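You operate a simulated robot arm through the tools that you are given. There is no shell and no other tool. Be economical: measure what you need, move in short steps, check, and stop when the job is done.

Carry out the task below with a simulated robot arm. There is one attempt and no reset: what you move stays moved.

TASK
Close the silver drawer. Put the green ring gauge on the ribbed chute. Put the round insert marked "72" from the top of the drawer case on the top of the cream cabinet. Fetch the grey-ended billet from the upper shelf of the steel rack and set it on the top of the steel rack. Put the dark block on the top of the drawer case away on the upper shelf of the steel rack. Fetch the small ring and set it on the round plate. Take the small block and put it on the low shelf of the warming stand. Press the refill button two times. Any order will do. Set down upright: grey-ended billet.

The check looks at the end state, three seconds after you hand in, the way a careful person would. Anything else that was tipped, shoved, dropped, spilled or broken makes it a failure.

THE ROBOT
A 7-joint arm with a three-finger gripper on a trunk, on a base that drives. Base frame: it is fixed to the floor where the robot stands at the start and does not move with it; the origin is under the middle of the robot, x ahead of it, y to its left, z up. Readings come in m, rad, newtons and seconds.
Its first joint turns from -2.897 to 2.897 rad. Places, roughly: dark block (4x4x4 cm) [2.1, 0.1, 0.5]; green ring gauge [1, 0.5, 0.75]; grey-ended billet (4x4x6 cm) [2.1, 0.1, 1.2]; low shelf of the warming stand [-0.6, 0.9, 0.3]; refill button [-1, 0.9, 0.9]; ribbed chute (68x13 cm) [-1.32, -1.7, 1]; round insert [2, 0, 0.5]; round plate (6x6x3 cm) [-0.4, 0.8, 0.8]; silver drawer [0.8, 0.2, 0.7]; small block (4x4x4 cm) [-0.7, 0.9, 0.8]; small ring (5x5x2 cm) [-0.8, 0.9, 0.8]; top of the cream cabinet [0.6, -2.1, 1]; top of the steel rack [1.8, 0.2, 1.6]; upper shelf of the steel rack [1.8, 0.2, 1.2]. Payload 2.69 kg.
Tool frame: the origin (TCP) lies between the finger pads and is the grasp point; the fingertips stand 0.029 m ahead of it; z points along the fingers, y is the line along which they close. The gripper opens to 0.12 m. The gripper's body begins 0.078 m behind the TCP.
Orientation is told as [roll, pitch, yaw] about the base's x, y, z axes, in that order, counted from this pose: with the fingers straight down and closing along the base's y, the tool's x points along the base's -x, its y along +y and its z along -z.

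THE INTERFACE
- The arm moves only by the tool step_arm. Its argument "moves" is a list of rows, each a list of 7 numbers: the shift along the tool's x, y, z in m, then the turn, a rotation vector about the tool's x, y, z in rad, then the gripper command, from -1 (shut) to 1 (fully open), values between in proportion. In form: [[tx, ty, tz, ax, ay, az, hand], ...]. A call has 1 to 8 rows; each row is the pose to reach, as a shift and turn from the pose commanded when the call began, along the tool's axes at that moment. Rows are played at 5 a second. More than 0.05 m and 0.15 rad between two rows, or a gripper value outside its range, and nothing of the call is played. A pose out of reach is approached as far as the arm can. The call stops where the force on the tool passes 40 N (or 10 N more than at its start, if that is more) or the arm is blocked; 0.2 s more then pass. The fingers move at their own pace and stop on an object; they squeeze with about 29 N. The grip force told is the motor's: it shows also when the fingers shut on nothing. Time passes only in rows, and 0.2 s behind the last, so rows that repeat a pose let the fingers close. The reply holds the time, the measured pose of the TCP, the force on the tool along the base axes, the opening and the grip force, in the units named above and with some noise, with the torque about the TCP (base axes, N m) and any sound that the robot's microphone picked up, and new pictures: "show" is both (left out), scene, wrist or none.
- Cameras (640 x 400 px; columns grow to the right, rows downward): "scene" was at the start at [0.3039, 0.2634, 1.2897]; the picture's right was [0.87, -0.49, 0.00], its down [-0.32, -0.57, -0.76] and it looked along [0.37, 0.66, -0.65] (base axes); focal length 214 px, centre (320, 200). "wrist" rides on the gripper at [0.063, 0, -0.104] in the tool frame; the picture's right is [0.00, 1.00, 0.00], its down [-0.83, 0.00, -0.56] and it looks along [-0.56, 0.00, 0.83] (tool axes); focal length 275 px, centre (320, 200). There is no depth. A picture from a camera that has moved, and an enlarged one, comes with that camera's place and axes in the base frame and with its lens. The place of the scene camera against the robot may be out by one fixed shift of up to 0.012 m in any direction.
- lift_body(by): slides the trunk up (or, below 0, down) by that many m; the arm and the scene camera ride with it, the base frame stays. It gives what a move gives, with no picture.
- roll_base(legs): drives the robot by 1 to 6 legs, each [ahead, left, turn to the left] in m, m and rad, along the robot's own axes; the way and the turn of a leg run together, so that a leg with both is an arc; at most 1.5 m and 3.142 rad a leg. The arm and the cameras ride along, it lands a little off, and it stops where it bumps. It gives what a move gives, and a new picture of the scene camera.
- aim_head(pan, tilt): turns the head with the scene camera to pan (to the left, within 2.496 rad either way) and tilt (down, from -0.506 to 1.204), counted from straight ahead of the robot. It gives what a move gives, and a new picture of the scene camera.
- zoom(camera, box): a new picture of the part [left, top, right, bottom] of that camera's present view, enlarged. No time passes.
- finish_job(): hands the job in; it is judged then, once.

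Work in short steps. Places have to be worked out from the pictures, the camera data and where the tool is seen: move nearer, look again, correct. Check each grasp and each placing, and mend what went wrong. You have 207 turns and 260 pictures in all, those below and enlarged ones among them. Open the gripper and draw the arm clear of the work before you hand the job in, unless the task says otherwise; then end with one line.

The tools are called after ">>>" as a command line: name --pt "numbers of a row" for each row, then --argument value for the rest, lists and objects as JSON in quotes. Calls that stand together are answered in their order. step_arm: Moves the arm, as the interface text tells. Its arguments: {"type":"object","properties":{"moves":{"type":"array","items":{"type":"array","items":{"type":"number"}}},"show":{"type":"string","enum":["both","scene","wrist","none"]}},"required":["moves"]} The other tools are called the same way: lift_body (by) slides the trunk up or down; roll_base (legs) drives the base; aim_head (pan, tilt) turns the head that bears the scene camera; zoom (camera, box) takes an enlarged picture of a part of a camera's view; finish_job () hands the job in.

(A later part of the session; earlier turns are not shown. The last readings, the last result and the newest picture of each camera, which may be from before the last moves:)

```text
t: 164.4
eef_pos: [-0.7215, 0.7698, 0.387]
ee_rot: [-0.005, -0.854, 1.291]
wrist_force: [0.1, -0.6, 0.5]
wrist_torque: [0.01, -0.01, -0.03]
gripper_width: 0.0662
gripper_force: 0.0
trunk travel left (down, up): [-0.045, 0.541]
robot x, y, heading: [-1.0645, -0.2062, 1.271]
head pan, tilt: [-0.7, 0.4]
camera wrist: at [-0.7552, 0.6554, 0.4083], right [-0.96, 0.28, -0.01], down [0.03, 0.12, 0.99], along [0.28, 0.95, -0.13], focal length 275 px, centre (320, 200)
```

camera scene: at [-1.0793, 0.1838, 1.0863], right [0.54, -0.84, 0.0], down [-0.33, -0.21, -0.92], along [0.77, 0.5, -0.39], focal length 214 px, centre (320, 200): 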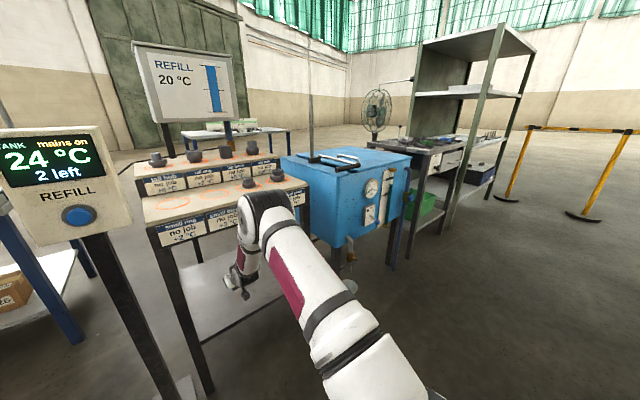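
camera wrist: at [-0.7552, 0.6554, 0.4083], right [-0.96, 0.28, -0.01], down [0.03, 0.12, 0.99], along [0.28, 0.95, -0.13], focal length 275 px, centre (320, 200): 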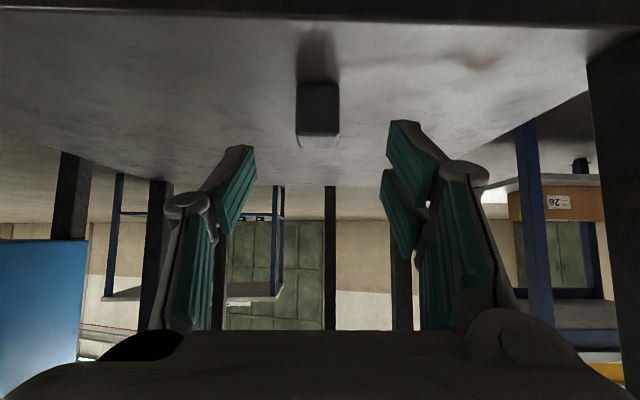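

The block stands on the low shelf. Next the refill button, which I place at about (−1.013, 0.862, 0.872): I back off, shift left so it's straight ahead, and raise the trunk.

>>> roll_base --legs '[[-0.2, 0, 0], [0, 0.28, 0]]'

>>> lift_body --by 0.33

>>> aim_head --pan 0.0 --tilt 0.6

```text
t: 167.6
eef_pos: [-1.0449, 0.6618, 0.3863]
ee_rot: [-0.007, -0.855, 1.286]
wrist_force: [-1.0, 0.3, 0.3]
wrist_torque: [0.01, 0.01, 0.03]
gripper_width: 0.0656
gripper_force: 0.0
trunk travel left (down, up): [-0.045, 0.541]
robot x, y, heading: [-1.3856, -0.3146, 1.268]
head pan, tilt: [-0.7, 0.4]
camera scene: at [-1.4039, 0.0766, 1.0864], right [0.54, -0.84, 0.0], down [-0.33, -0.21, -0.92], along [0.78, 0.49, -0.39], focal length 214 px, centre (320, 200)
```

scene: 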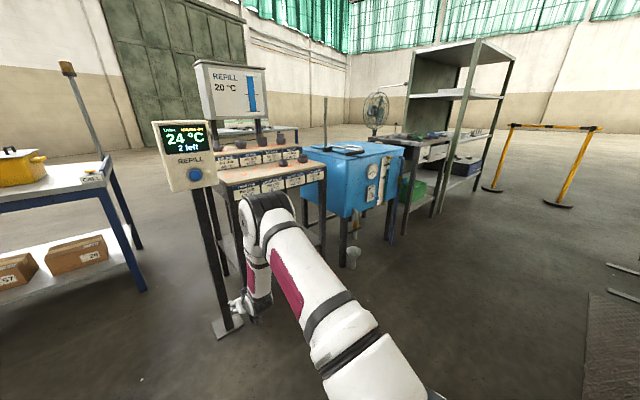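

```text
t: 170.8
eef_pos: [-1.0439, 0.6624, 0.7165]
ee_rot: [-0.005, -0.855, 1.284]
wrist_force: [-1.0, -0.2, 0.1]
wrist_torque: [0.04, 0.04, 0.02]
gripper_width: 0.0659
gripper_force: 0.1
trunk travel left (down, up): [-0.375, 0.211]
robot x, y, heading: [-1.3849, -0.3147, 1.267]
head pan, tilt: [-0.7, 0.4]
```

```text
t: 171.9
eef_pos: [-1.0443, 0.6626, 0.7166]
ee_rot: [-0.005, -0.855, 1.285]
wrist_force: [-0.1, 0.0, 0.2]
wrist_torque: [0.01, 0.01, 0.03]
gripper_width: 0.0661
gripper_force: 0.1
trunk travel left (down, up): [-0.375, 0.211]
robot x, y, heading: [-1.3855, -0.3164, 1.264]
head pan, tilt: [0.0, 0.6]
camera scene: at [-1.4794, 0.0349, 1.3982], right [0.95, -0.3, 0.0], down [-0.17, -0.54, -0.83], along [0.25, 0.79, -0.56], focal length 214 px, centre (320, 200)
```

scene: 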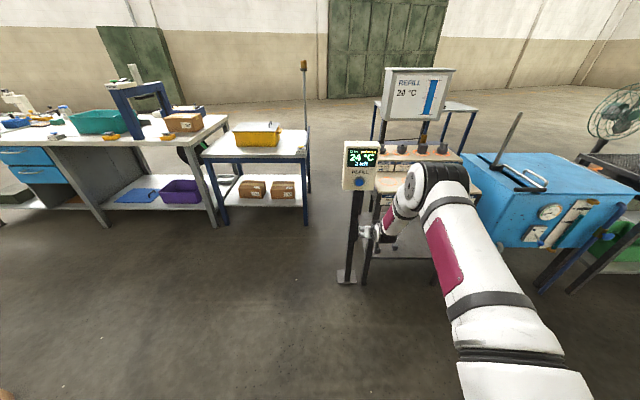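

The button confirms at (−1.008, 0.862, 0.872). I zoom to judge the panel's tilt and the gripper's place.

>>> zoom --camera "scene" --box '[320, 120, 420, 260]'

>>> zoom --camera "wrist" --box '[0, 0, 640, 400]'

```text
2.86 times, centred on (370, 190) of scene
camera zoom: at [-1.4794, 0.0349, 1.3982], right [0.95, -0.3, 0.0], down [-0.17, -0.54, -0.83], along [0.25, 0.79, -0.56], focal length 613 px, centre (177, 229)
```

zoom: 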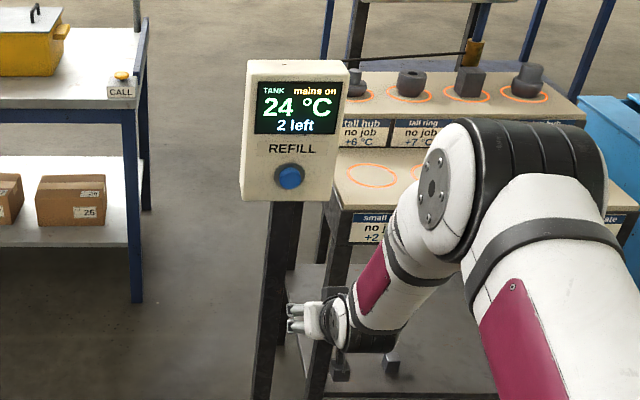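

```text
1.00 times, centred on (320, 200) of wrist (not enlarged: the box is as wide or as high as the picture)
camera zoom: at [-1.0776, 0.5475, 0.7384], right [-0.96, 0.28, -0.01], down [0.03, 0.12, 0.99], along [0.28, 0.95, -0.13], focal length 275 px, centre (320, 200)
```

zoom: 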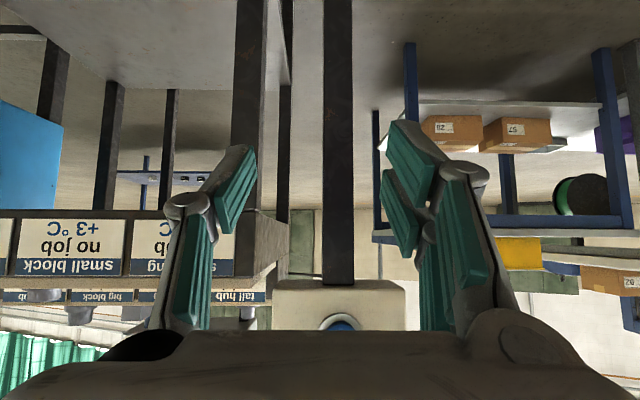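

I move the closed fingers to a standoff in front of the button along the tool axis.

>>> step_arm --pt "-0.042 0.004 -0.02 0 0 0 -1" --pt "-0.084 0.008 -0.03 0 0 0 -1" --pt "-0.126 0.012 -0.035 0 0 0 -1" --pt "-0.168 0.016 -0.035 0 0 0 -1" --pt "-0.21 0.02 -0.03 0 0 0 -1" --pt "-0.252 0.022 -0.026 0 0 0 -1" --show "both"

```text
t: 173.3
eef_pos: [-1.0244, 0.8077, 0.9245]
ee_rot: [-0.005, -0.854, 1.284]
wrist_force: [0.3, 0.0, 0.3]
wrist_torque: [-0.04, 0.0, 0.02]
gripper_width: 0.0
gripper_force: 28.2
trunk travel left (down, up): [-0.375, 0.211]
robot x, y, heading: [-1.3903, -0.318, 1.268]
head pan, tilt: [0.0, 0.6]
camera scene: at [-1.4794, 0.0348, 1.3982], right [0.95, -0.3, 0.0], down [-0.17, -0.54, -0.83], along [0.25, 0.79, -0.56], focal length 214 px, centre (320, 200)
camera wrist: at [-1.0574, 0.6926, 0.946], right [-0.96, 0.28, -0.01], down [0.03, 0.12, 0.99], along [0.28, 0.95, -0.13], focal length 275 px, centre (320, 200)
```

scene: 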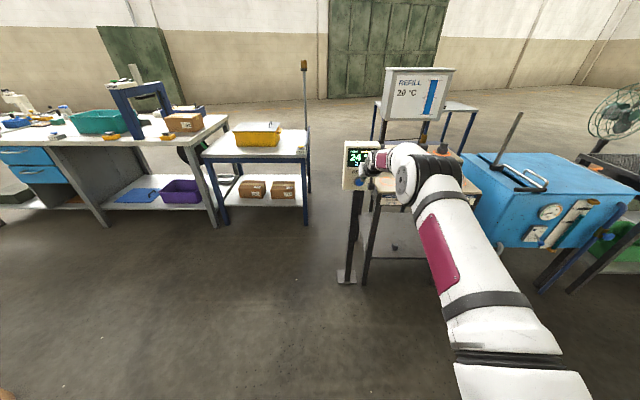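
wrist: 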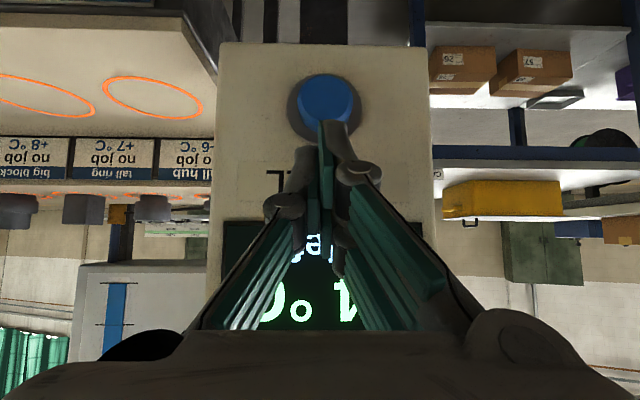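

The button triangulates to (−1.004, 0.887, 0.842). I correct slightly and press along the tool axis in small steps, watching for force and sound.

>>> step_arm --pt "0.008 0.003 0.04 0 0 0 -1" --pt "0.008 0.003 0.07 0 0 0 -1" --pt "0.008 0.003 0.08 0 0 0 -1" --pt "0.008 0.003 0.085 0 0 0 -1" --pt "0.008 0.003 0.089 0 0 0 -1" --pt "0.008 0.003 0.093 0 0 0 -1" --show "both"

```text
t: 174.8
eef_pos: [-1.0179, 0.8377, 0.8748]
ee_rot: [-0.007, -0.868, 1.286]
wrist_force: [-8.7, -27.6, 10.8]
wrist_torque: [0.34, -0.08, 0.04]
gripper_width: 0.0
gripper_force: 28.5
out of reach, approached as far as the arm can: row 2, 3, 4, 5, 6
trunk travel left (down, up): [-0.375, 0.211]
robot x, y, heading: [-1.3906, -0.3157, 1.263]
head pan, tilt: [0.0, 0.6]
heard: click, click
stopped in row 6: the force on the tool passed its limit at 40 N (the readings are from after the stop); the commanded pose is now the measured one
camera scene: at [-1.4802, 0.0329, 1.3985], right [0.95, -0.3, 0.0], down [-0.17, -0.54, -0.83], along [0.25, 0.79, -0.56], focal length 214 px, centre (320, 200)
camera wrist: at [-1.0516, 0.7211, 0.8945], right [-0.96, 0.28, -0.01], down [0.03, 0.11, 0.99], along [0.28, 0.95, -0.11], focal length 275 px, centre (320, 200)
```

scene: 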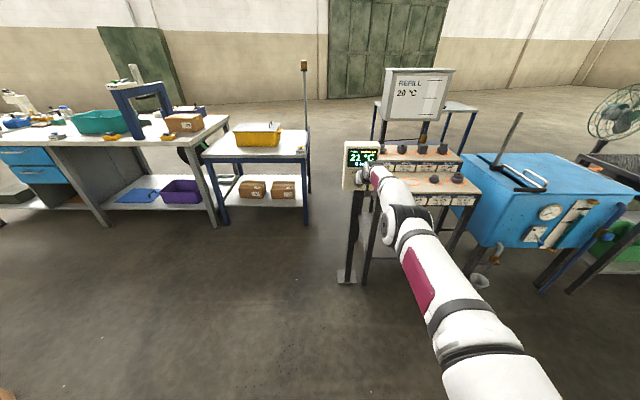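
wrist: 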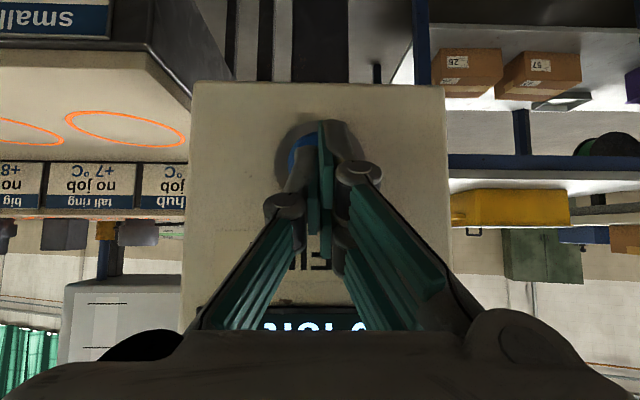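

Two clicks were heard; I zoom on the display to see how many presses were counted before touching it again.

>>> zoom --camera "scene" --box '[335, 135, 395, 195]'

>>> zoom --camera "scene" --box '[370, 55, 470, 135]'

```text
6.67 times, centred on (365, 165) of scene
camera zoom: at [-1.4802, 0.0329, 1.3985], right [0.95, -0.3, 0.0], down [-0.17, -0.54, -0.83], along [0.25, 0.79, -0.56], focal length 1430 px, centre (20, 433)
```

zoom: 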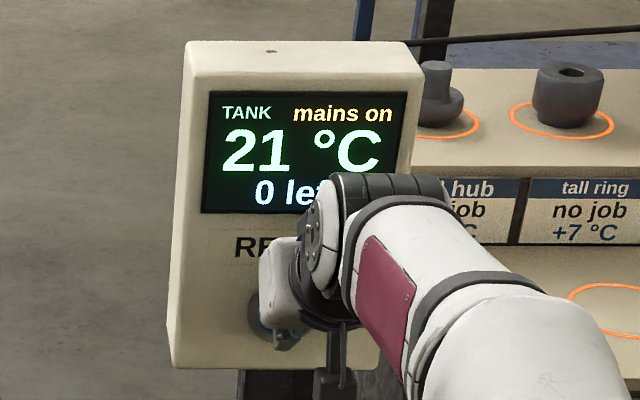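

```text
5.00 times, centred on (420, 95) of scene
camera zoom: at [-1.4802, 0.0329, 1.3985], right [0.95, -0.3, 0.0], down [-0.17, -0.54, -0.83], along [0.25, 0.79, -0.56], focal length 1072 px, centre (-180, 725)
```

zoom: 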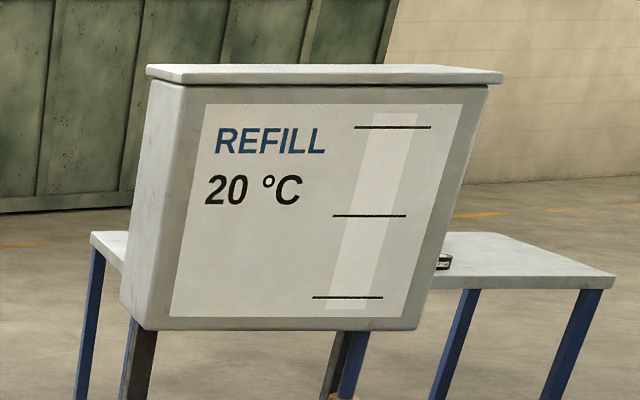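

The display shows "0 left" — both refills were registered (two clicks). I withdraw straight back without touching the button again.

>>> step_arm --pt "0 0 -0.03 0 0 0 -1" --pt "0 0 -0.07 0 0 0 -1" --pt "0.01 0 -0.11 0 0 0 -0.5" --pt "0.03 0 -0.15 0 0 0 -0.5" --show "scene"

>>> zoom --camera "scene" --box '[320, 125, 440, 205]'

```text
t: 175.8
eef_pos: [-1.0531, 0.7076, 0.946]
ee_rot: [-0.006, -0.869, 1.286]
wrist_force: [-0.7, 1.2, -0.5]
wrist_torque: [0.01, -0.01, 0.04]
gripper_width: 0.03
gripper_force: 0.1
trunk travel left (down, up): [-0.375, 0.211]
robot x, y, heading: [-1.3865, -0.3148, 1.271]
head pan, tilt: [0.0, 0.6]
camera scene: at [-1.4795, 0.0351, 1.398], right [0.95, -0.3, 0.0], down [-0.17, -0.54, -0.82], along [0.25, 0.79, -0.57], focal length 214 px, centre (320, 200)
```

scene: 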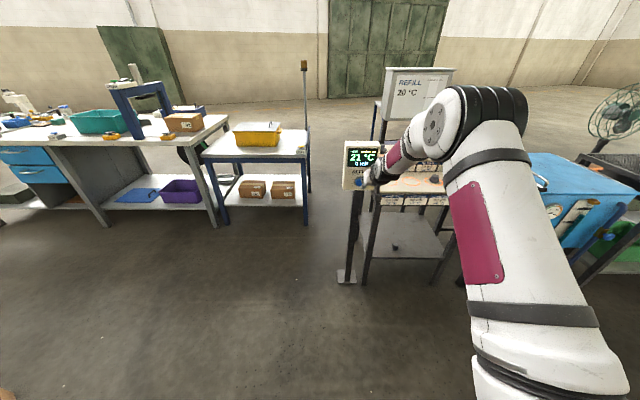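

```text
5.00 times, centred on (380, 165) of scene
camera zoom: at [-1.4795, 0.0351, 1.398], right [0.95, -0.3, 0.0], down [-0.17, -0.54, -0.82], along [0.25, 0.79, -0.57], focal length 1072 px, centre (20, 375)
```

zoom: 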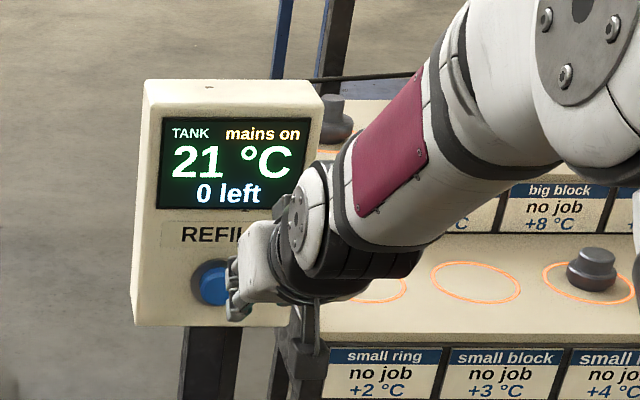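

Done with the button. I fold the arm back in two moves before driving to the rack.

>>> step_arm --pt "0.016 0.001 -0.046 0 0.09 0 -0.5" --pt "0.032 0.002 -0.092 0 0.18 0 -0.5" --pt "0.048 0.003 -0.138 0 0.27 0 -0.5" --pt "0.064 0.004 -0.184 0 0.36 0 -0.5" --pt "0.08 0.005 -0.23 0 0.45 0 -0.5" --pt "0.096 0.006 -0.276 0 0.54 0 -0.5" --pt "0.112 0.007 -0.322 0 0.63 0 -0.5" --pt "0.128 0.008 -0.368 0 0.72 0 -0.5" --show "none"

>>> roll_base --legs '[[0, 0, -1.57]]'

```text
t: 177.6
eef_pos: [-1.1631, 0.3625, 1.0846]
ee_rot: [-0.003, -0.146, 1.283]
wrist_force: [0.0, 0.3, -0.5]
wrist_torque: [0.02, 0.01, 0.0]
gripper_width: 0.0301
gripper_force: 0.1
trunk travel left (down, up): [-0.375, 0.211]
robot x, y, heading: [-1.3857, -0.3172, 1.269]
head pan, tilt: [0.0, 0.6]
```

```text
t: 181.7
eef_pos: [-0.7071, -0.5264, 1.0848]
ee_rot: [-0.003, -0.148, -0.267]
wrist_force: [-0.1, -0.2, 0.1]
wrist_torque: [0.03, -0.02, 0.01]
gripper_width: 0.0299
gripper_force: 0.1
trunk travel left (down, up): [-0.375, 0.211]
robot x, y, heading: [-1.384, -0.3161, -0.283]
head pan, tilt: [0.0, 0.6]
camera scene: at [-1.0415, -0.2195, 1.3982], right [-0.28, -0.96, 0.0], down [-0.54, 0.16, -0.83], along [0.79, -0.23, -0.56], focal length 214 px, centre (320, 200)
```

scene: 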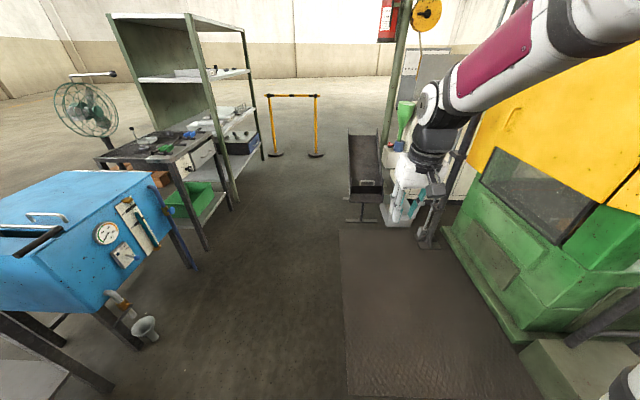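

The lane is clear. I shift left of the floor plate and drive to the open floor in front of the rack, then turn to face it.

>>> roll_base --legs '[[0, 0.45, 0], [1.49, 0, 0], [1.45, 0, 0]]'

```text
t: 198.2
eef_pos: [2.2554, -0.8678, 1.0841]
ee_rot: [-0.003, -0.148, -0.245]
wrist_force: [-0.4, 0.2, 0.4]
wrist_torque: [0.01, 0.0, -0.04]
gripper_width: 0.0301
gripper_force: 0.1
trunk travel left (down, up): [-0.375, 0.211]
robot x, y, heading: [1.5688, -0.6768, -0.26]
head pan, tilt: [0.0, 0.6]
camera scene: at [1.9135, -0.5706, 1.3982], right [-0.26, -0.97, 0.0], down [-0.55, 0.14, -0.83], along [0.8, -0.21, -0.56], focal length 214 px, centre (320, 200)
```

scene: 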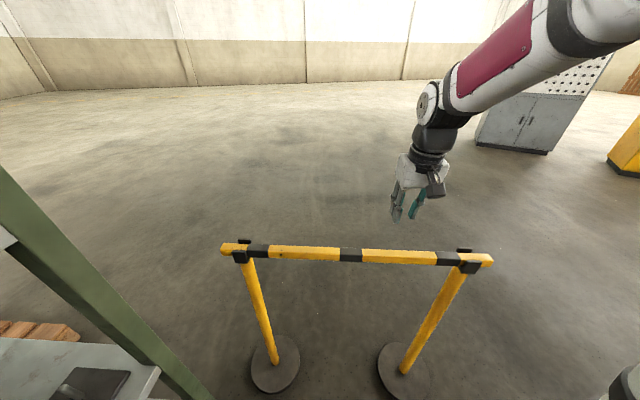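

I tuck the arm in a bit, give the rack some distance, and turn to face it.

>>> step_arm --pt "0.04 0 0 0 0.05 0 -0.5" --pt "0.08 0 0 0 0.1 0 -0.5" --pt "0.12 0 0 0 0.14 0 -0.5" --show "none"

>>> roll_base --legs '[[0.05, -0.17, 0], [0, 0, 1.53]]'

```text
t: 199.0
eef_pos: [2.1405, -0.8386, 1.0684]
ee_rot: [-0.003, -0.007, -0.245]
wrist_force: [1.6, -0.8, -0.4]
wrist_torque: [-0.01, 0.03, 0.0]
gripper_width: 0.0301
gripper_force: 0.2
trunk travel left (down, up): [-0.375, 0.211]
robot x, y, heading: [1.5722, -0.6734, -0.26]
head pan, tilt: [0.0, 0.6]
```

```text
t: 204.3
eef_pos: [1.755, -0.2871, 1.0664]
ee_rot: [-0.004, -0.007, 1.299]
wrist_force: [0.5, -0.3, 0.0]
wrist_torque: [-0.02, 0.02, -0.01]
gripper_width: 0.03
gripper_force: 0.1
trunk travel left (down, up): [-0.375, 0.211]
robot x, y, heading: [1.5728, -0.8547, 1.282]
head pan, tilt: [0.0, 0.6]
camera scene: at [1.4766, -0.5054, 1.3982], right [0.96, -0.28, 0.0], down [-0.16, -0.54, -0.83], along [0.23, 0.79, -0.56], focal length 214 px, centre (320, 200)
```

scene: 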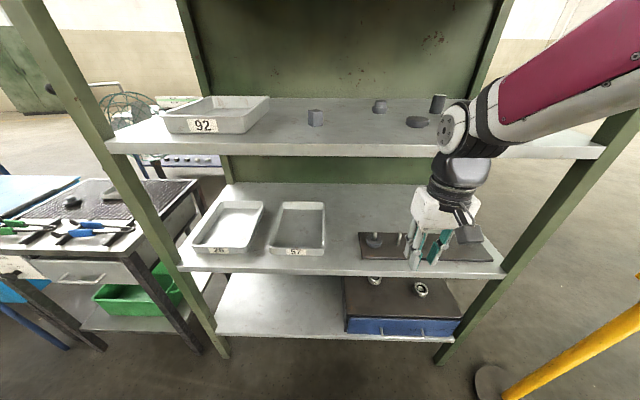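

Good view of the rack. I zoom on the upper shelf and on the drawer case.

>>> zoom --camera "scene" --box '[290, 80, 460, 160]'

>>> zoom --camera "scene" --box '[330, 230, 490, 340]'

```text
3.76 times, centred on (375, 120) of scene
camera zoom: at [1.4766, -0.5054, 1.3982], right [0.96, -0.28, 0.0], down [-0.16, -0.54, -0.83], along [0.23, 0.79, -0.56], focal length 807 px, centre (113, 501)
```

zoom: 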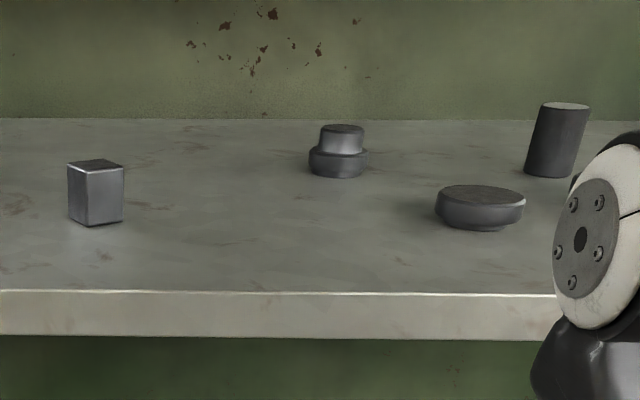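

```text
3.64 times, centred on (410, 285) of scene
camera zoom: at [1.4766, -0.5054, 1.3982], right [0.96, -0.28, 0.0], down [-0.16, -0.54, -0.83], along [0.23, 0.79, -0.56], focal length 780 px, centre (-7, -109)
```

zoom: 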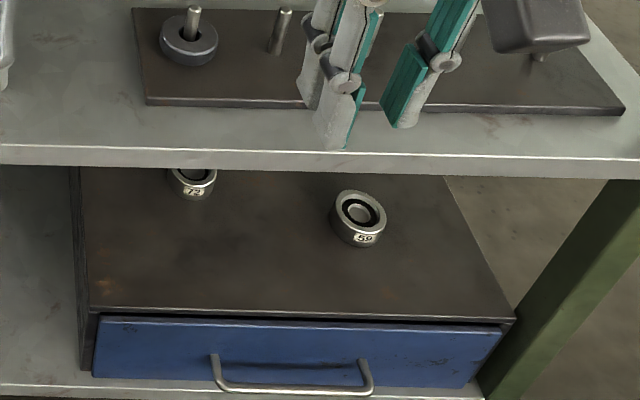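

I shift the base right by 0.28 m to face the items, then look at the upper shelf, and with the trunk lowered at the case top.

>>> roll_base --legs '[[0, -0.28, 0]]'

>>> zoom --camera "scene" --box '[180, 60, 400, 180]'

>>> lift_body --by -0.37

>>> aim_head --pan 0.1 --tilt 0.55

```text
t: 206.2
eef_pos: [2.0209, -0.3656, 1.069]
ee_rot: [-0.002, -0.007, 1.302]
wrist_force: [-1.4, -0.1, 0.5]
wrist_torque: [0.0, 0.01, 0.02]
gripper_width: 0.0301
gripper_force: 0.0
trunk travel left (down, up): [-0.375, 0.211]
robot x, y, heading: [1.8397, -0.9346, 1.285]
head pan, tilt: [0.0, 0.6]
camera scene: at [1.7435, -0.5839, 1.3982], right [0.96, -0.28, 0.0], down [-0.16, -0.54, -0.83], along [0.23, 0.79, -0.56], focal length 214 px, centre (320, 200)
```

scene: 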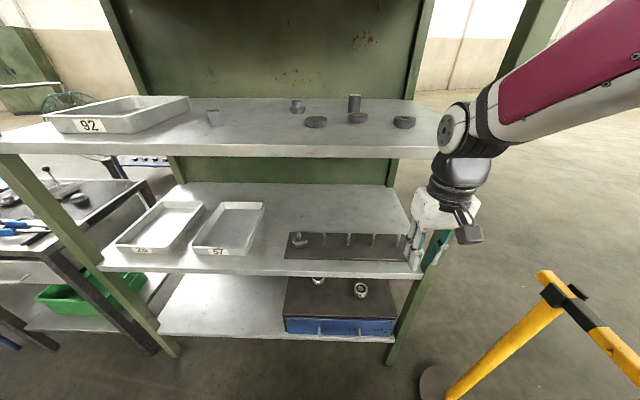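

```text
2.91 times, centred on (290, 120) of scene
camera zoom: at [1.7435, -0.5839, 1.3982], right [0.96, -0.28, 0.0], down [-0.16, -0.54, -0.83], along [0.23, 0.79, -0.56], focal length 624 px, centre (407, 433)
```

zoom: 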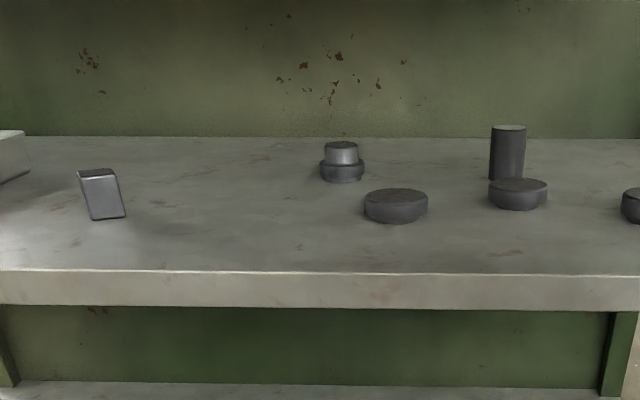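

```text
t: 209.8
eef_pos: [2.0204, -0.365, 0.6979]
ee_rot: [-0.006, -0.009, 1.3]
wrist_force: [0.0, -0.3, -0.1]
wrist_torque: [0.01, -0.01, 0.03]
gripper_width: 0.0301
gripper_force: 0.1
trunk travel left (down, up): [-0.005, 0.581]
robot x, y, heading: [1.8446, -0.9306, 1.288]
head pan, tilt: [0.0, 0.6]
```

```text
t: 210.5
eef_pos: [2.0209, -0.3651, 0.6985]
ee_rot: [-0.003, -0.008, 1.299]
wrist_force: [0.0, -0.3, -0.2]
wrist_torque: [0.0, 0.0, -0.03]
gripper_width: 0.03
gripper_force: 0.1
trunk travel left (down, up): [-0.005, 0.581]
robot x, y, heading: [1.8437, -0.9333, 1.287]
head pan, tilt: [0.099, 0.55]
camera scene: at [1.7569, -0.5064, 1.0335], right [0.98, -0.18, 0.0], down [-0.1, -0.51, -0.85], along [0.16, 0.84, -0.52], focal length 214 px, centre (320, 200)
```

scene: 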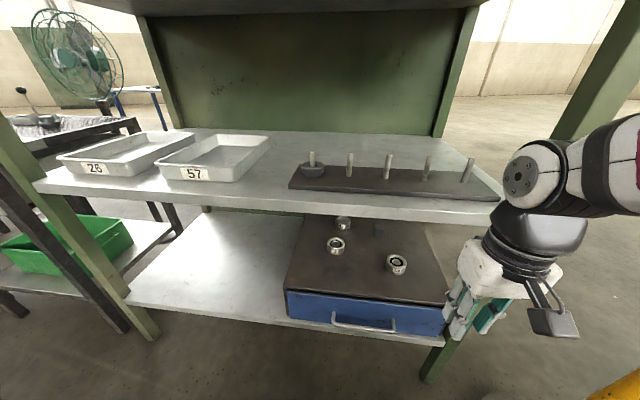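

Now I see three inserts and a dark block on the case; I zoom to read them.

>>> zoom --camera "scene" --box '[280, 200, 460, 310]'

>>> zoom --camera "scene" --box '[310, 205, 400, 265]'

```text
3.56 times, centred on (370, 255) of scene
camera zoom: at [1.7569, -0.5064, 1.0335], right [0.98, -0.18, 0.0], down [-0.1, -0.51, -0.85], along [0.16, 0.84, -0.52], focal length 763 px, centre (142, 4)
```

zoom: 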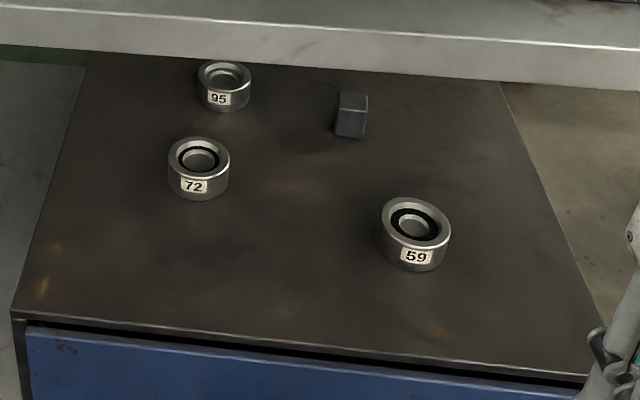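

```text
6.67 times, centred on (355, 235) of scene
camera zoom: at [1.7569, -0.5064, 1.0335], right [0.98, -0.18, 0.0], down [-0.1, -0.51, -0.85], along [0.16, 0.84, -0.52], focal length 1430 px, centre (87, -33)
```

zoom: 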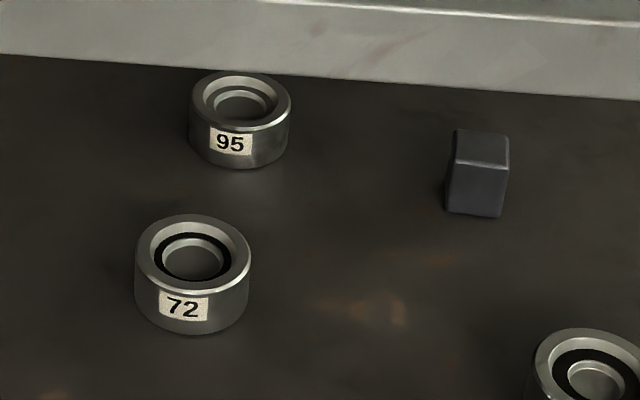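

The insert "72" is the left-front one, and the dark block is behind. The gap under the shelf needs a flat approach with the wrist camera on top, so I turn the tool half a turn about its axis here in free space.

>>> step_arm --pt "0 0 0 0 0 -0.14 0" --pt "0 0 0 0 0 -0.28 0" --pt "0 0 0 0 0 -0.42 0" --pt "0 0 0 0 0 -0.56 0" --pt "0 0 0 0 0 -0.7 0" --pt "0 0 0 0 0 -0.84 0" --pt "0 0 0 0 0 -0.98 0" --pt "0 0 0 0 0 -1.12 0" --show "none"

>>> step_arm --pt "0 0 0 0 0 -0.14 0" --pt "0 0 0 0 0 -0.28 0" --pt "0 0 0 0 0 -0.42 0" --pt "0 0 0 0 0 -0.56 0" --pt "0 0 0 0 0 -0.7 0" --pt "0 0 0 0 0 -0.84 0" --pt "0 0 0 0 0 -0.98 0" --pt "0 0 0 0 0 -1.12 0" --show "none"

>>> step_arm --pt "0 0 0 0 0 -0.14 0" --pt "0 0 0 0 0 -0.28 0" --pt "0 0 0 0 0 -0.42 0" --pt "0 0 0 0 0 -0.56 0" --pt "0 0 0 0 0 -0.7 0" --pt "0 0 0 0 0 -0.84 0" --pt "0 0 0 0 0 -0.9 0" --show "both"

```text
t: 212.3
eef_pos: [2.0204, -0.3651, 0.6986]
ee_rot: [-0.009, -0.001, 2.425]
wrist_force: [0.3, 0.0, 0.3]
wrist_torque: [-0.01, -0.03, 0.0]
gripper_width: 0.06
gripper_force: 0.0
trunk travel left (down, up): [-0.005, 0.581]
robot x, y, heading: [1.8401, -0.9304, 1.286]
head pan, tilt: [0.099, 0.55]
```

```text
t: 214.1
eef_pos: [2.0209, -0.3641, 0.6971]
ee_rot: [-0.006, 0.007, -2.738]
wrist_force: [-0.1, 0.0, 0.0]
wrist_torque: [0.0, 0.03, 0.02]
gripper_width: 0.0598
gripper_force: 0.1
trunk travel left (down, up): [-0.005, 0.581]
robot x, y, heading: [1.8406, -0.9335, 1.286]
head pan, tilt: [0.099, 0.55]
```

```text
t: 215.7
eef_pos: [2.0213, -0.3654, 0.6978]
ee_rot: [0.002, 0.007, -1.841]
wrist_force: [-0.1, -0.6, -0.1]
wrist_torque: [0.03, 0.0, 0.0]
gripper_width: 0.0598
gripper_force: 0.1
trunk travel left (down, up): [-0.005, 0.581]
robot x, y, heading: [1.8433, -0.9278, 1.283]
head pan, tilt: [0.099, 0.55]
camera scene: at [1.7569, -0.5064, 1.0335], right [0.98, -0.18, 0.0], down [-0.1, -0.51, -0.85], along [0.16, 0.84, -0.52], focal length 214 px, centre (320, 200)
camera wrist: at [2.037, -0.3051, 0.8032], right [0.97, -0.26, 0.0], down [-0.22, -0.81, 0.55], along [-0.14, -0.53, -0.84], focal length 275 px, centre (320, 200)
```

scene: 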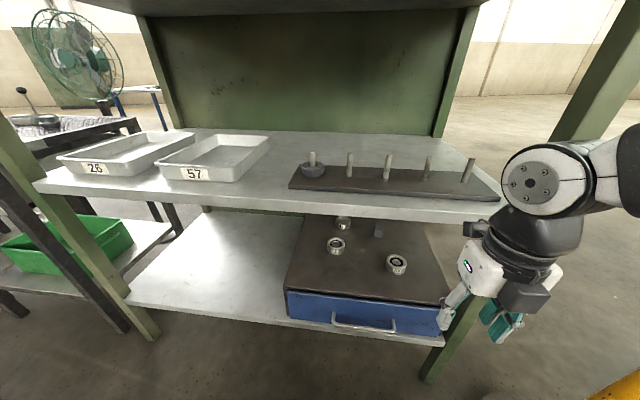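
wrist: 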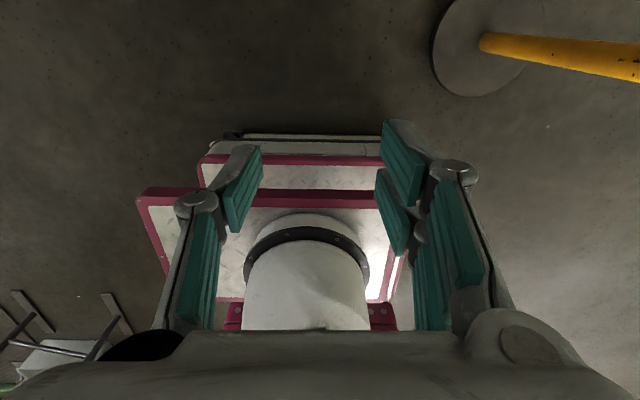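

The flip worked (camera now on the far side). I back off, raise the trunk to the upper shelf's height, and tilt the tool nearly horizontal toward the rack.

>>> roll_base --legs '[[-0.26, 0, 0]]'

>>> lift_body --by 0.5

>>> step_arm --pt "0.031 0 0 0 0.149 0 0.2" --pt "0.062 0 0 0 0.298 0 0.2" --pt "0.093 0 0 0 0.447 0 0.2" --pt "0.124 0 0 0 0.596 0 0.2" --pt "0.155 0 0 0 0.745 0 0.2" --pt "0.186 0 0 0 0.894 0 0.2" --pt "0.217 0 0 0 1.043 0 0.2" --pt "0.248 0 0 0 1.19 0 0.2" --show "both"

```text
t: 217.5
eef_pos: [1.948, -0.6114, 0.6977]
ee_rot: [0.002, 0.007, -1.839]
wrist_force: [0.2, -0.7, -0.1]
wrist_torque: [0.0, 0.04, -0.01]
gripper_width: 0.0599
gripper_force: 0.0
trunk travel left (down, up): [-0.005, 0.581]
robot x, y, heading: [1.7696, -1.1817, 1.292]
head pan, tilt: [0.099, 0.55]
camera scene: at [1.6838, -0.7536, 1.0335], right [0.98, -0.18, 0.0], down [-0.09, -0.51, -0.85], along [0.15, 0.84, -0.52], focal length 214 px, centre (320, 200)
```

scene: 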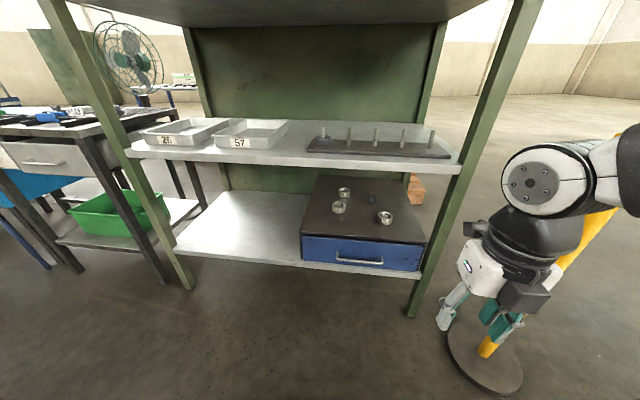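

```text
refused: 0.5 is not a number from -0.4 to 0.4
```

```text
t: 219.5
eef_pos: [1.7751, -0.3597, 0.7759]
ee_rot: [0.103, 1.25, -1.249]
wrist_force: [-0.5, 0.8, -0.9]
wrist_torque: [0.0, 0.02, 0.01]
gripper_width: 0.0719
gripper_force: 0.1
out of reach, approached as far as the arm can: row 4, 5, 6, 7, 8
trunk travel left (down, up): [-0.005, 0.581]
robot x, y, heading: [1.772, -1.1765, 1.29]
head pan, tilt: [0.099, 0.55]
stopped in row 8: the arm was blocked; the commanded pose is now the measured one
camera scene: at [1.6841, -0.7534, 1.0335], right [0.98, -0.18, 0.0], down [-0.09, -0.51, -0.85], along [0.15, 0.84, -0.52], focal length 214 px, centre (320, 200)
camera wrist: at [1.7903, -0.4382, 0.8685], right [0.97, 0.23, 0.04], down [0.2, -0.76, -0.62], along [-0.11, 0.61, -0.79], focal length 275 px, centre (320, 200)
```

scene: 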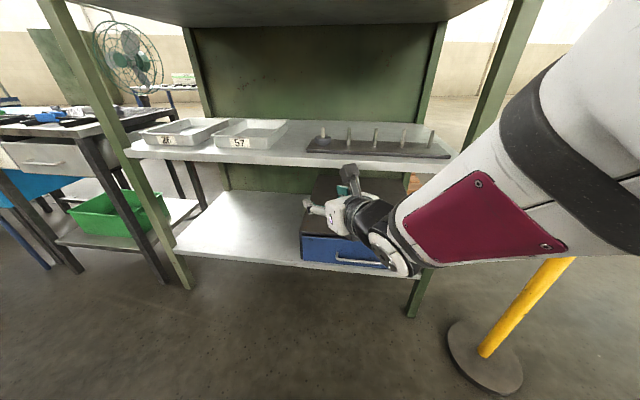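
wrist: 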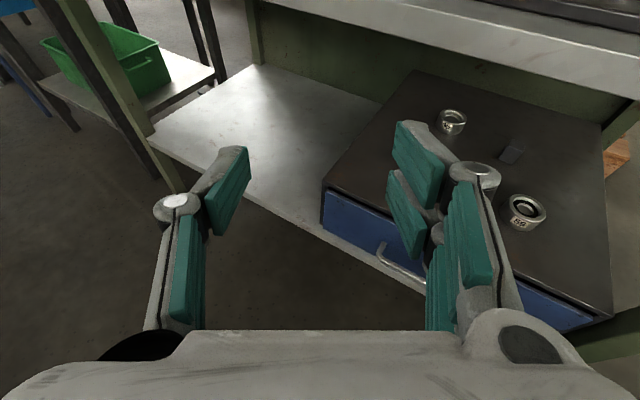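

The tilt worked but the yaw drifted by about 0.5 rad. I raise the trunk first, then correct the yaw in place.

>>> lift_body --by 0.4

>>> step_arm --pt "0 0.03 0 -0.12 -0.005 0.039 0.2" --pt "0 0.06 0 -0.239 -0.01 0.078 0.2" --pt "0 0.09 0 -0.359 -0.015 0.116 0.2" --pt "0 0.12 0 -0.478 -0.02 0.155 0.2" --show "both"

```text
t: 223.3
eef_pos: [1.777, -0.3595, 1.1773]
ee_rot: [0.091, 1.257, -1.258]
wrist_force: [-0.9, -0.3, -0.4]
wrist_torque: [0.02, 0.04, -0.01]
gripper_width: 0.0719
gripper_force: 0.0
trunk travel left (down, up): [-0.405, 0.181]
robot x, y, heading: [1.7727, -1.1783, 1.287]
head pan, tilt: [0.099, 0.55]
```

```text
t: 224.3
eef_pos: [1.8919, -0.3334, 1.1796]
ee_rot: [0.114, 1.25, -1.736]
wrist_force: [0.0, -0.5, 0.4]
wrist_torque: [-0.06, 0.01, 0.04]
gripper_width: 0.072
gripper_force: 0.0
trunk travel left (down, up): [-0.405, 0.181]
robot x, y, heading: [1.7709, -1.1772, 1.292]
head pan, tilt: [0.099, 0.55]
camera scene: at [1.6503, -0.8442, 1.4326], right [1.0, -0.1, 0.0], down [-0.05, -0.52, -0.85], along [0.08, 0.85, -0.52], focal length 214 px, centre (320, 200)
camera wrist: at [1.8662, -0.4097, 1.2725], right [0.96, -0.27, 0.04], down [-0.19, -0.77, -0.61], along [0.2, 0.58, -0.79], focal length 275 px, centre (320, 200)
```

scene: 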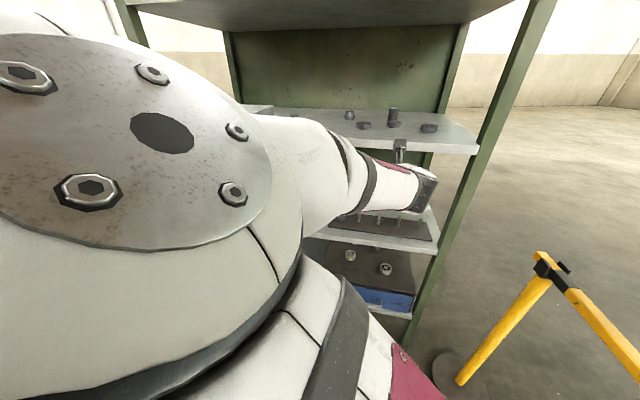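
wrist: 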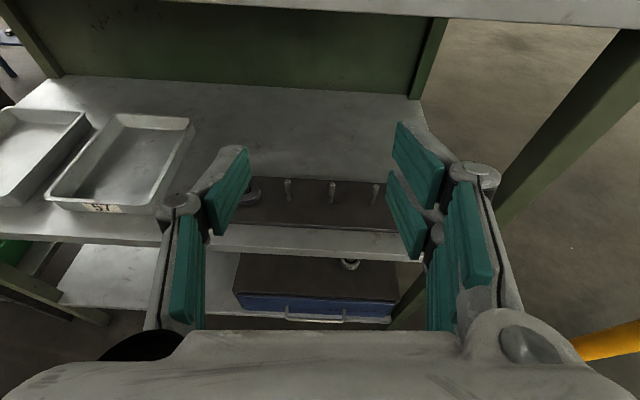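

The approach direction is now right. I move in front of the billet, level with it, and look.

>>> step_arm --pt "0.035 0.01 0.0 0 0 0.02 0.2" --pt "0.07 0.02 0.015 0 0 0.042 0.2" --pt "0.105 0.033 0.035 0 0 0.042 0.2" --pt "0.124 0.046 0.064 0 0 0.042 0.2" --show "wrist"

```text
t: 225.3
eef_pos: [1.963, -0.2501, 1.2787]
ee_rot: [-0.019, 1.252, -1.876]
wrist_force: [-0.3, -0.2, 0.1]
wrist_torque: [-0.02, -0.01, 0.0]
gripper_width: 0.0721
gripper_force: 0.1
trunk travel left (down, up): [-0.405, 0.181]
robot x, y, heading: [1.7691, -1.1793, 1.291]
head pan, tilt: [0.099, 0.55]
camera wrist: at [1.9403, -0.3254, 1.3716], right [0.96, -0.28, 0.0], down [-0.22, -0.76, -0.61], along [0.17, 0.59, -0.79], focal length 275 px, centre (320, 200)
```

wrist: 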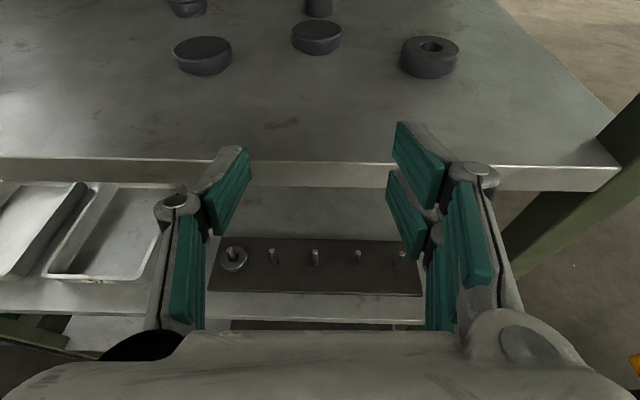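

The billet is straight ahead. I move 0.13 m into the shelf for a closer look.

>>> step_arm --pt "0.016 0 0.038 0 0 0 0.2" --pt "0.03 0 0.075 0 0 0 0.2" --pt "0.055 0 0.12 0 0 0 0.2" --show "wrist"

```text
refused: row 3 steps farther than a row can; nothing moved
```

>>> step_arm --pt "0.016 0 0.038 0 0 0 0.2" --pt "0.032 0 0.076 0 0 0 0.2" --pt "0.05 0 0.12 0 0 0 0.2" --show "wrist"

```text
t: 226.1
eef_pos: [1.9974, -0.1258, 1.287]
ee_rot: [-0.019, 1.251, -1.877]
wrist_force: [-0.5, -0.4, 1.3]
wrist_torque: [-0.04, 0.03, -0.01]
gripper_width: 0.072
gripper_force: 0.0
trunk travel left (down, up): [-0.405, 0.181]
robot x, y, heading: [1.7671, -1.1783, 1.286]
head pan, tilt: [0.099, 0.55]
camera wrist: at [1.9752, -0.2008, 1.381], right [0.96, -0.28, 0.0], down [-0.22, -0.76, -0.61], along [0.17, 0.59, -0.79], focal length 275 px, centre (320, 200)
```

wrist: 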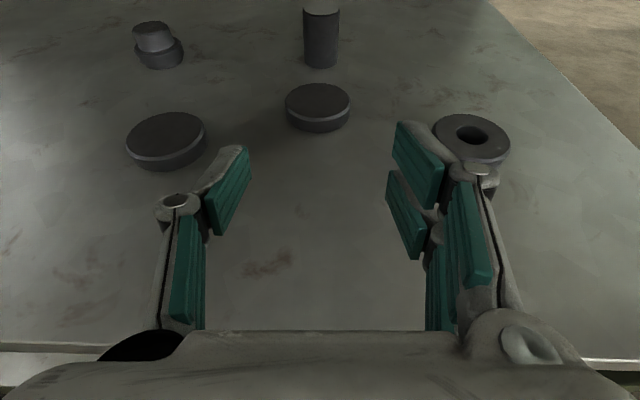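

It's the cylinder with the light grey end, base at about (2.071, 0.13), shelf z≈1.22. I slide the open fingers over the disc and around the billet.

>>> step_arm --pt "0.0155 0 0.047 0 0 0 0.2" --pt "0.031 0 0.094 0 0 0 0.2" --pt "0.0465 0 0.141 0 0 0 0.2" --pt "0.062 0 0.1886 0 0 0 0.2" --pt "0.067 0 0.22 0 0 0 0.2" --show "wrist"

```text
t: 227.3
eef_pos: [2.031, -0.017, 1.2846]
ee_rot: [-0.017, 1.252, -1.877]
wrist_force: [0.4, -0.2, 0.3]
wrist_torque: [0.02, 0.01, 0.01]
gripper_width: 0.0721
gripper_force: 0.0
out of reach, approached as far as the arm can: row 3, 4, 5
trunk travel left (down, up): [-0.405, 0.181]
robot x, y, heading: [1.7707, -1.1819, 1.29]
head pan, tilt: [0.099, 0.55]
camera wrist: at [2.0081, -0.092, 1.3783], right [0.96, -0.28, 0.0], down [-0.22, -0.76, -0.62], along [0.17, 0.59, -0.79], focal length 275 px, centre (320, 200)
```

wrist: 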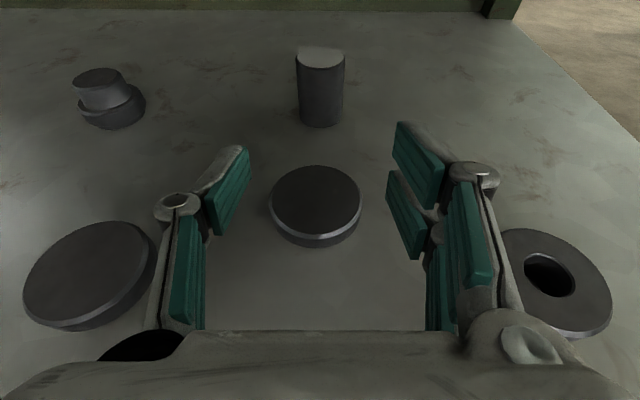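

At full reach; I drive the base 0.14 m forward to bring the fingers around the billet.

>>> roll_base --legs '[[0.135, 0, 0]]'

>>> step_arm --pt "-0.008 0 0.003 0 0 0 0.2" --pt "-0.013 0 0.005 0 0 0 0.2" --show "wrist"

```text
t: 228.6
eef_pos: [2.0682, 0.1103, 1.2846]
ee_rot: [-0.018, 1.252, -1.876]
wrist_force: [0.4, -0.8, 0.4]
wrist_torque: [0.01, -0.02, 0.01]
gripper_width: 0.072
gripper_force: 0.1
trunk travel left (down, up): [-0.405, 0.181]
robot x, y, heading: [1.8067, -1.0465, 1.287]
head pan, tilt: [0.099, 0.55]
camera scene: at [1.695, -0.7174, 1.4327], right [0.98, -0.18, 0.0], down [-0.1, -0.51, -0.85], along [0.16, 0.84, -0.52], focal length 214 px, centre (320, 200)
```

scene: 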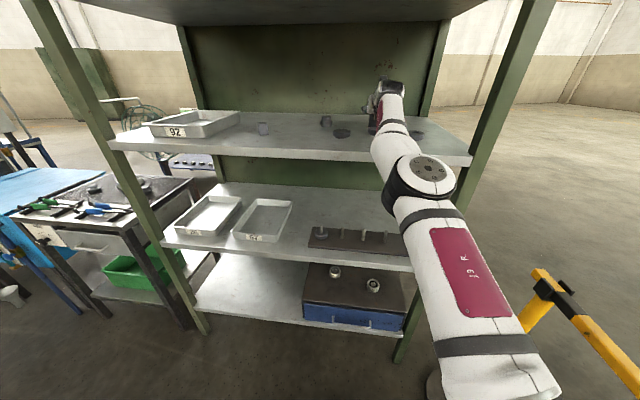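

```text
t: 229.2
eef_pos: [2.0681, 0.113, 1.271]
ee_rot: [-0.019, 1.252, -1.879]
wrist_force: [0.1, 0.4, 0.5]
wrist_torque: [-0.02, 0.01, 0.0]
gripper_width: 0.0722
gripper_force: 0.0
trunk travel left (down, up): [-0.405, 0.181]
robot x, y, heading: [1.8112, -1.0518, 1.288]
head pan, tilt: [0.099, 0.55]
camera wrist: at [2.0465, 0.0362, 1.3641], right [0.96, -0.28, 0.0], down [-0.22, -0.76, -0.62], along [0.17, 0.59, -0.79], focal length 275 px, centre (320, 200)
```

wrist: 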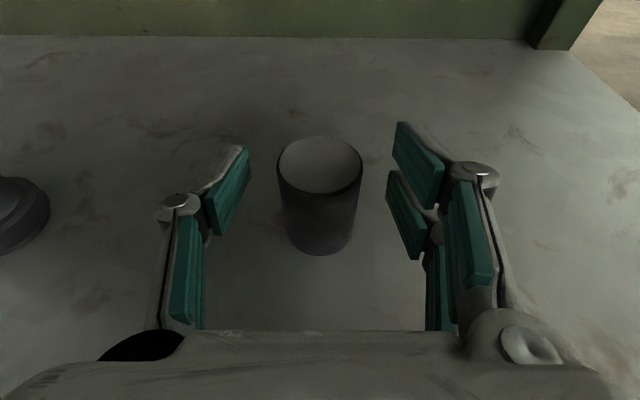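

The billet is between the finger pads. I close and lift slightly.

>>> step_arm --pt "0 0 0 0 0 0 -0.2" --pt "0 0 0 0 0 0 -1" --pt "0 0 0 0 0 0 -1" --pt "0.019 0 -0.006 0 0 0 -1" --pt "0.038 0 -0.012 0 0 0 -1" --show "wrist"

```text
t: 230.4
eef_pos: [2.0668, 0.1073, 1.2964]
ee_rot: [-0.018, 1.252, -1.878]
wrist_force: [0.3, -0.2, -4.2]
wrist_torque: [-0.06, 0.02, 0.0]
gripper_width: 0.0389
gripper_force: 29.2
out of reach, approached as far as the arm can: row 4, 5
trunk travel left (down, up): [-0.405, 0.181]
robot x, y, heading: [1.8088, -1.0521, 1.289]
head pan, tilt: [0.099, 0.55]
camera wrist: at [2.0443, 0.0311, 1.391], right [0.96, -0.28, 0.0], down [-0.22, -0.76, -0.61], along [0.17, 0.59, -0.79], focal length 275 px, centre (320, 200)
```

wrist: 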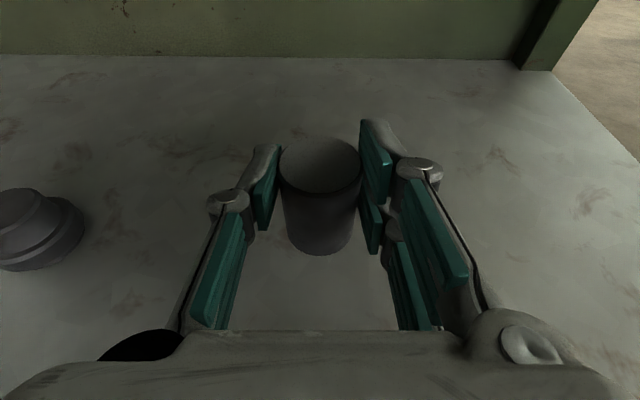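

Held and lifted. I raise the trunk a little to clear the disc, then back the base out of the shelf.

>>> lift_body --by 0.045

>>> roll_base --legs '[[-0.43, 0, 0]]'

>>> lift_body --by 0.13

```text
t: 231.3
eef_pos: [2.0585, 0.0749, 1.3423]
ee_rot: [-0.017, 1.251, -1.875]
wrist_force: [-0.5, -0.6, -6.1]
wrist_torque: [-0.01, 0.01, -0.01]
gripper_width: 0.0385
gripper_force: 28.5
trunk travel left (down, up): [-0.45, 0.136]
robot x, y, heading: [1.8107, -1.0505, 1.285]
head pan, tilt: [0.099, 0.55]
```

```text
t: 233.1
eef_pos: [1.9969, -0.1519, 1.3423]
ee_rot: [-0.018, 1.251, -1.882]
wrist_force: [-0.3, 0.5, -4.7]
wrist_torque: [-0.09, 0.04, 0.02]
gripper_width: 0.0386
gripper_force: 29.7
trunk travel left (down, up): [-0.45, 0.136]
robot x, y, heading: [1.7425, -1.2769, 1.281]
head pan, tilt: [0.099, 0.55]
stopped in leg 1: the robot was blocked; the commanded pose is now the measured one
camera scene: at [1.6208, -0.9746, 1.4777], right [0.98, -0.19, 0.0], down [-0.1, -0.51, -0.85], along [0.16, 0.84, -0.52], focal length 214 px, centre (320, 200)
```

scene: 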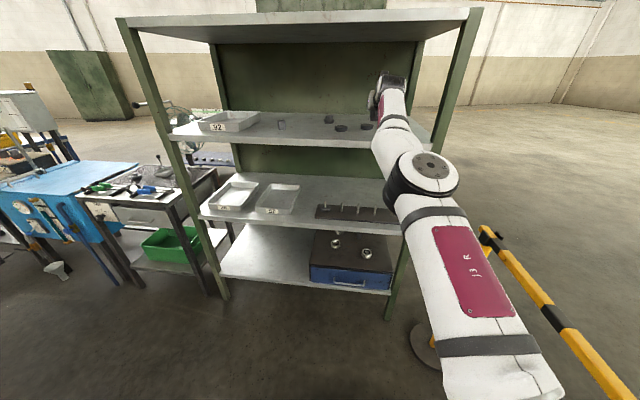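

```text
t: 234.7
eef_pos: [1.9574, -0.2844, 1.4724]
ee_rot: [-0.017, 1.252, -1.881]
wrist_force: [0.0, -0.4, -6.3]
wrist_torque: [-0.05, 0.01, 0.04]
gripper_width: 0.0385
gripper_force: 29.5
trunk travel left (down, up): [-0.58, 0.006]
robot x, y, heading: [1.7399, -1.2773, 1.283]
head pan, tilt: [0.099, 0.55]
```

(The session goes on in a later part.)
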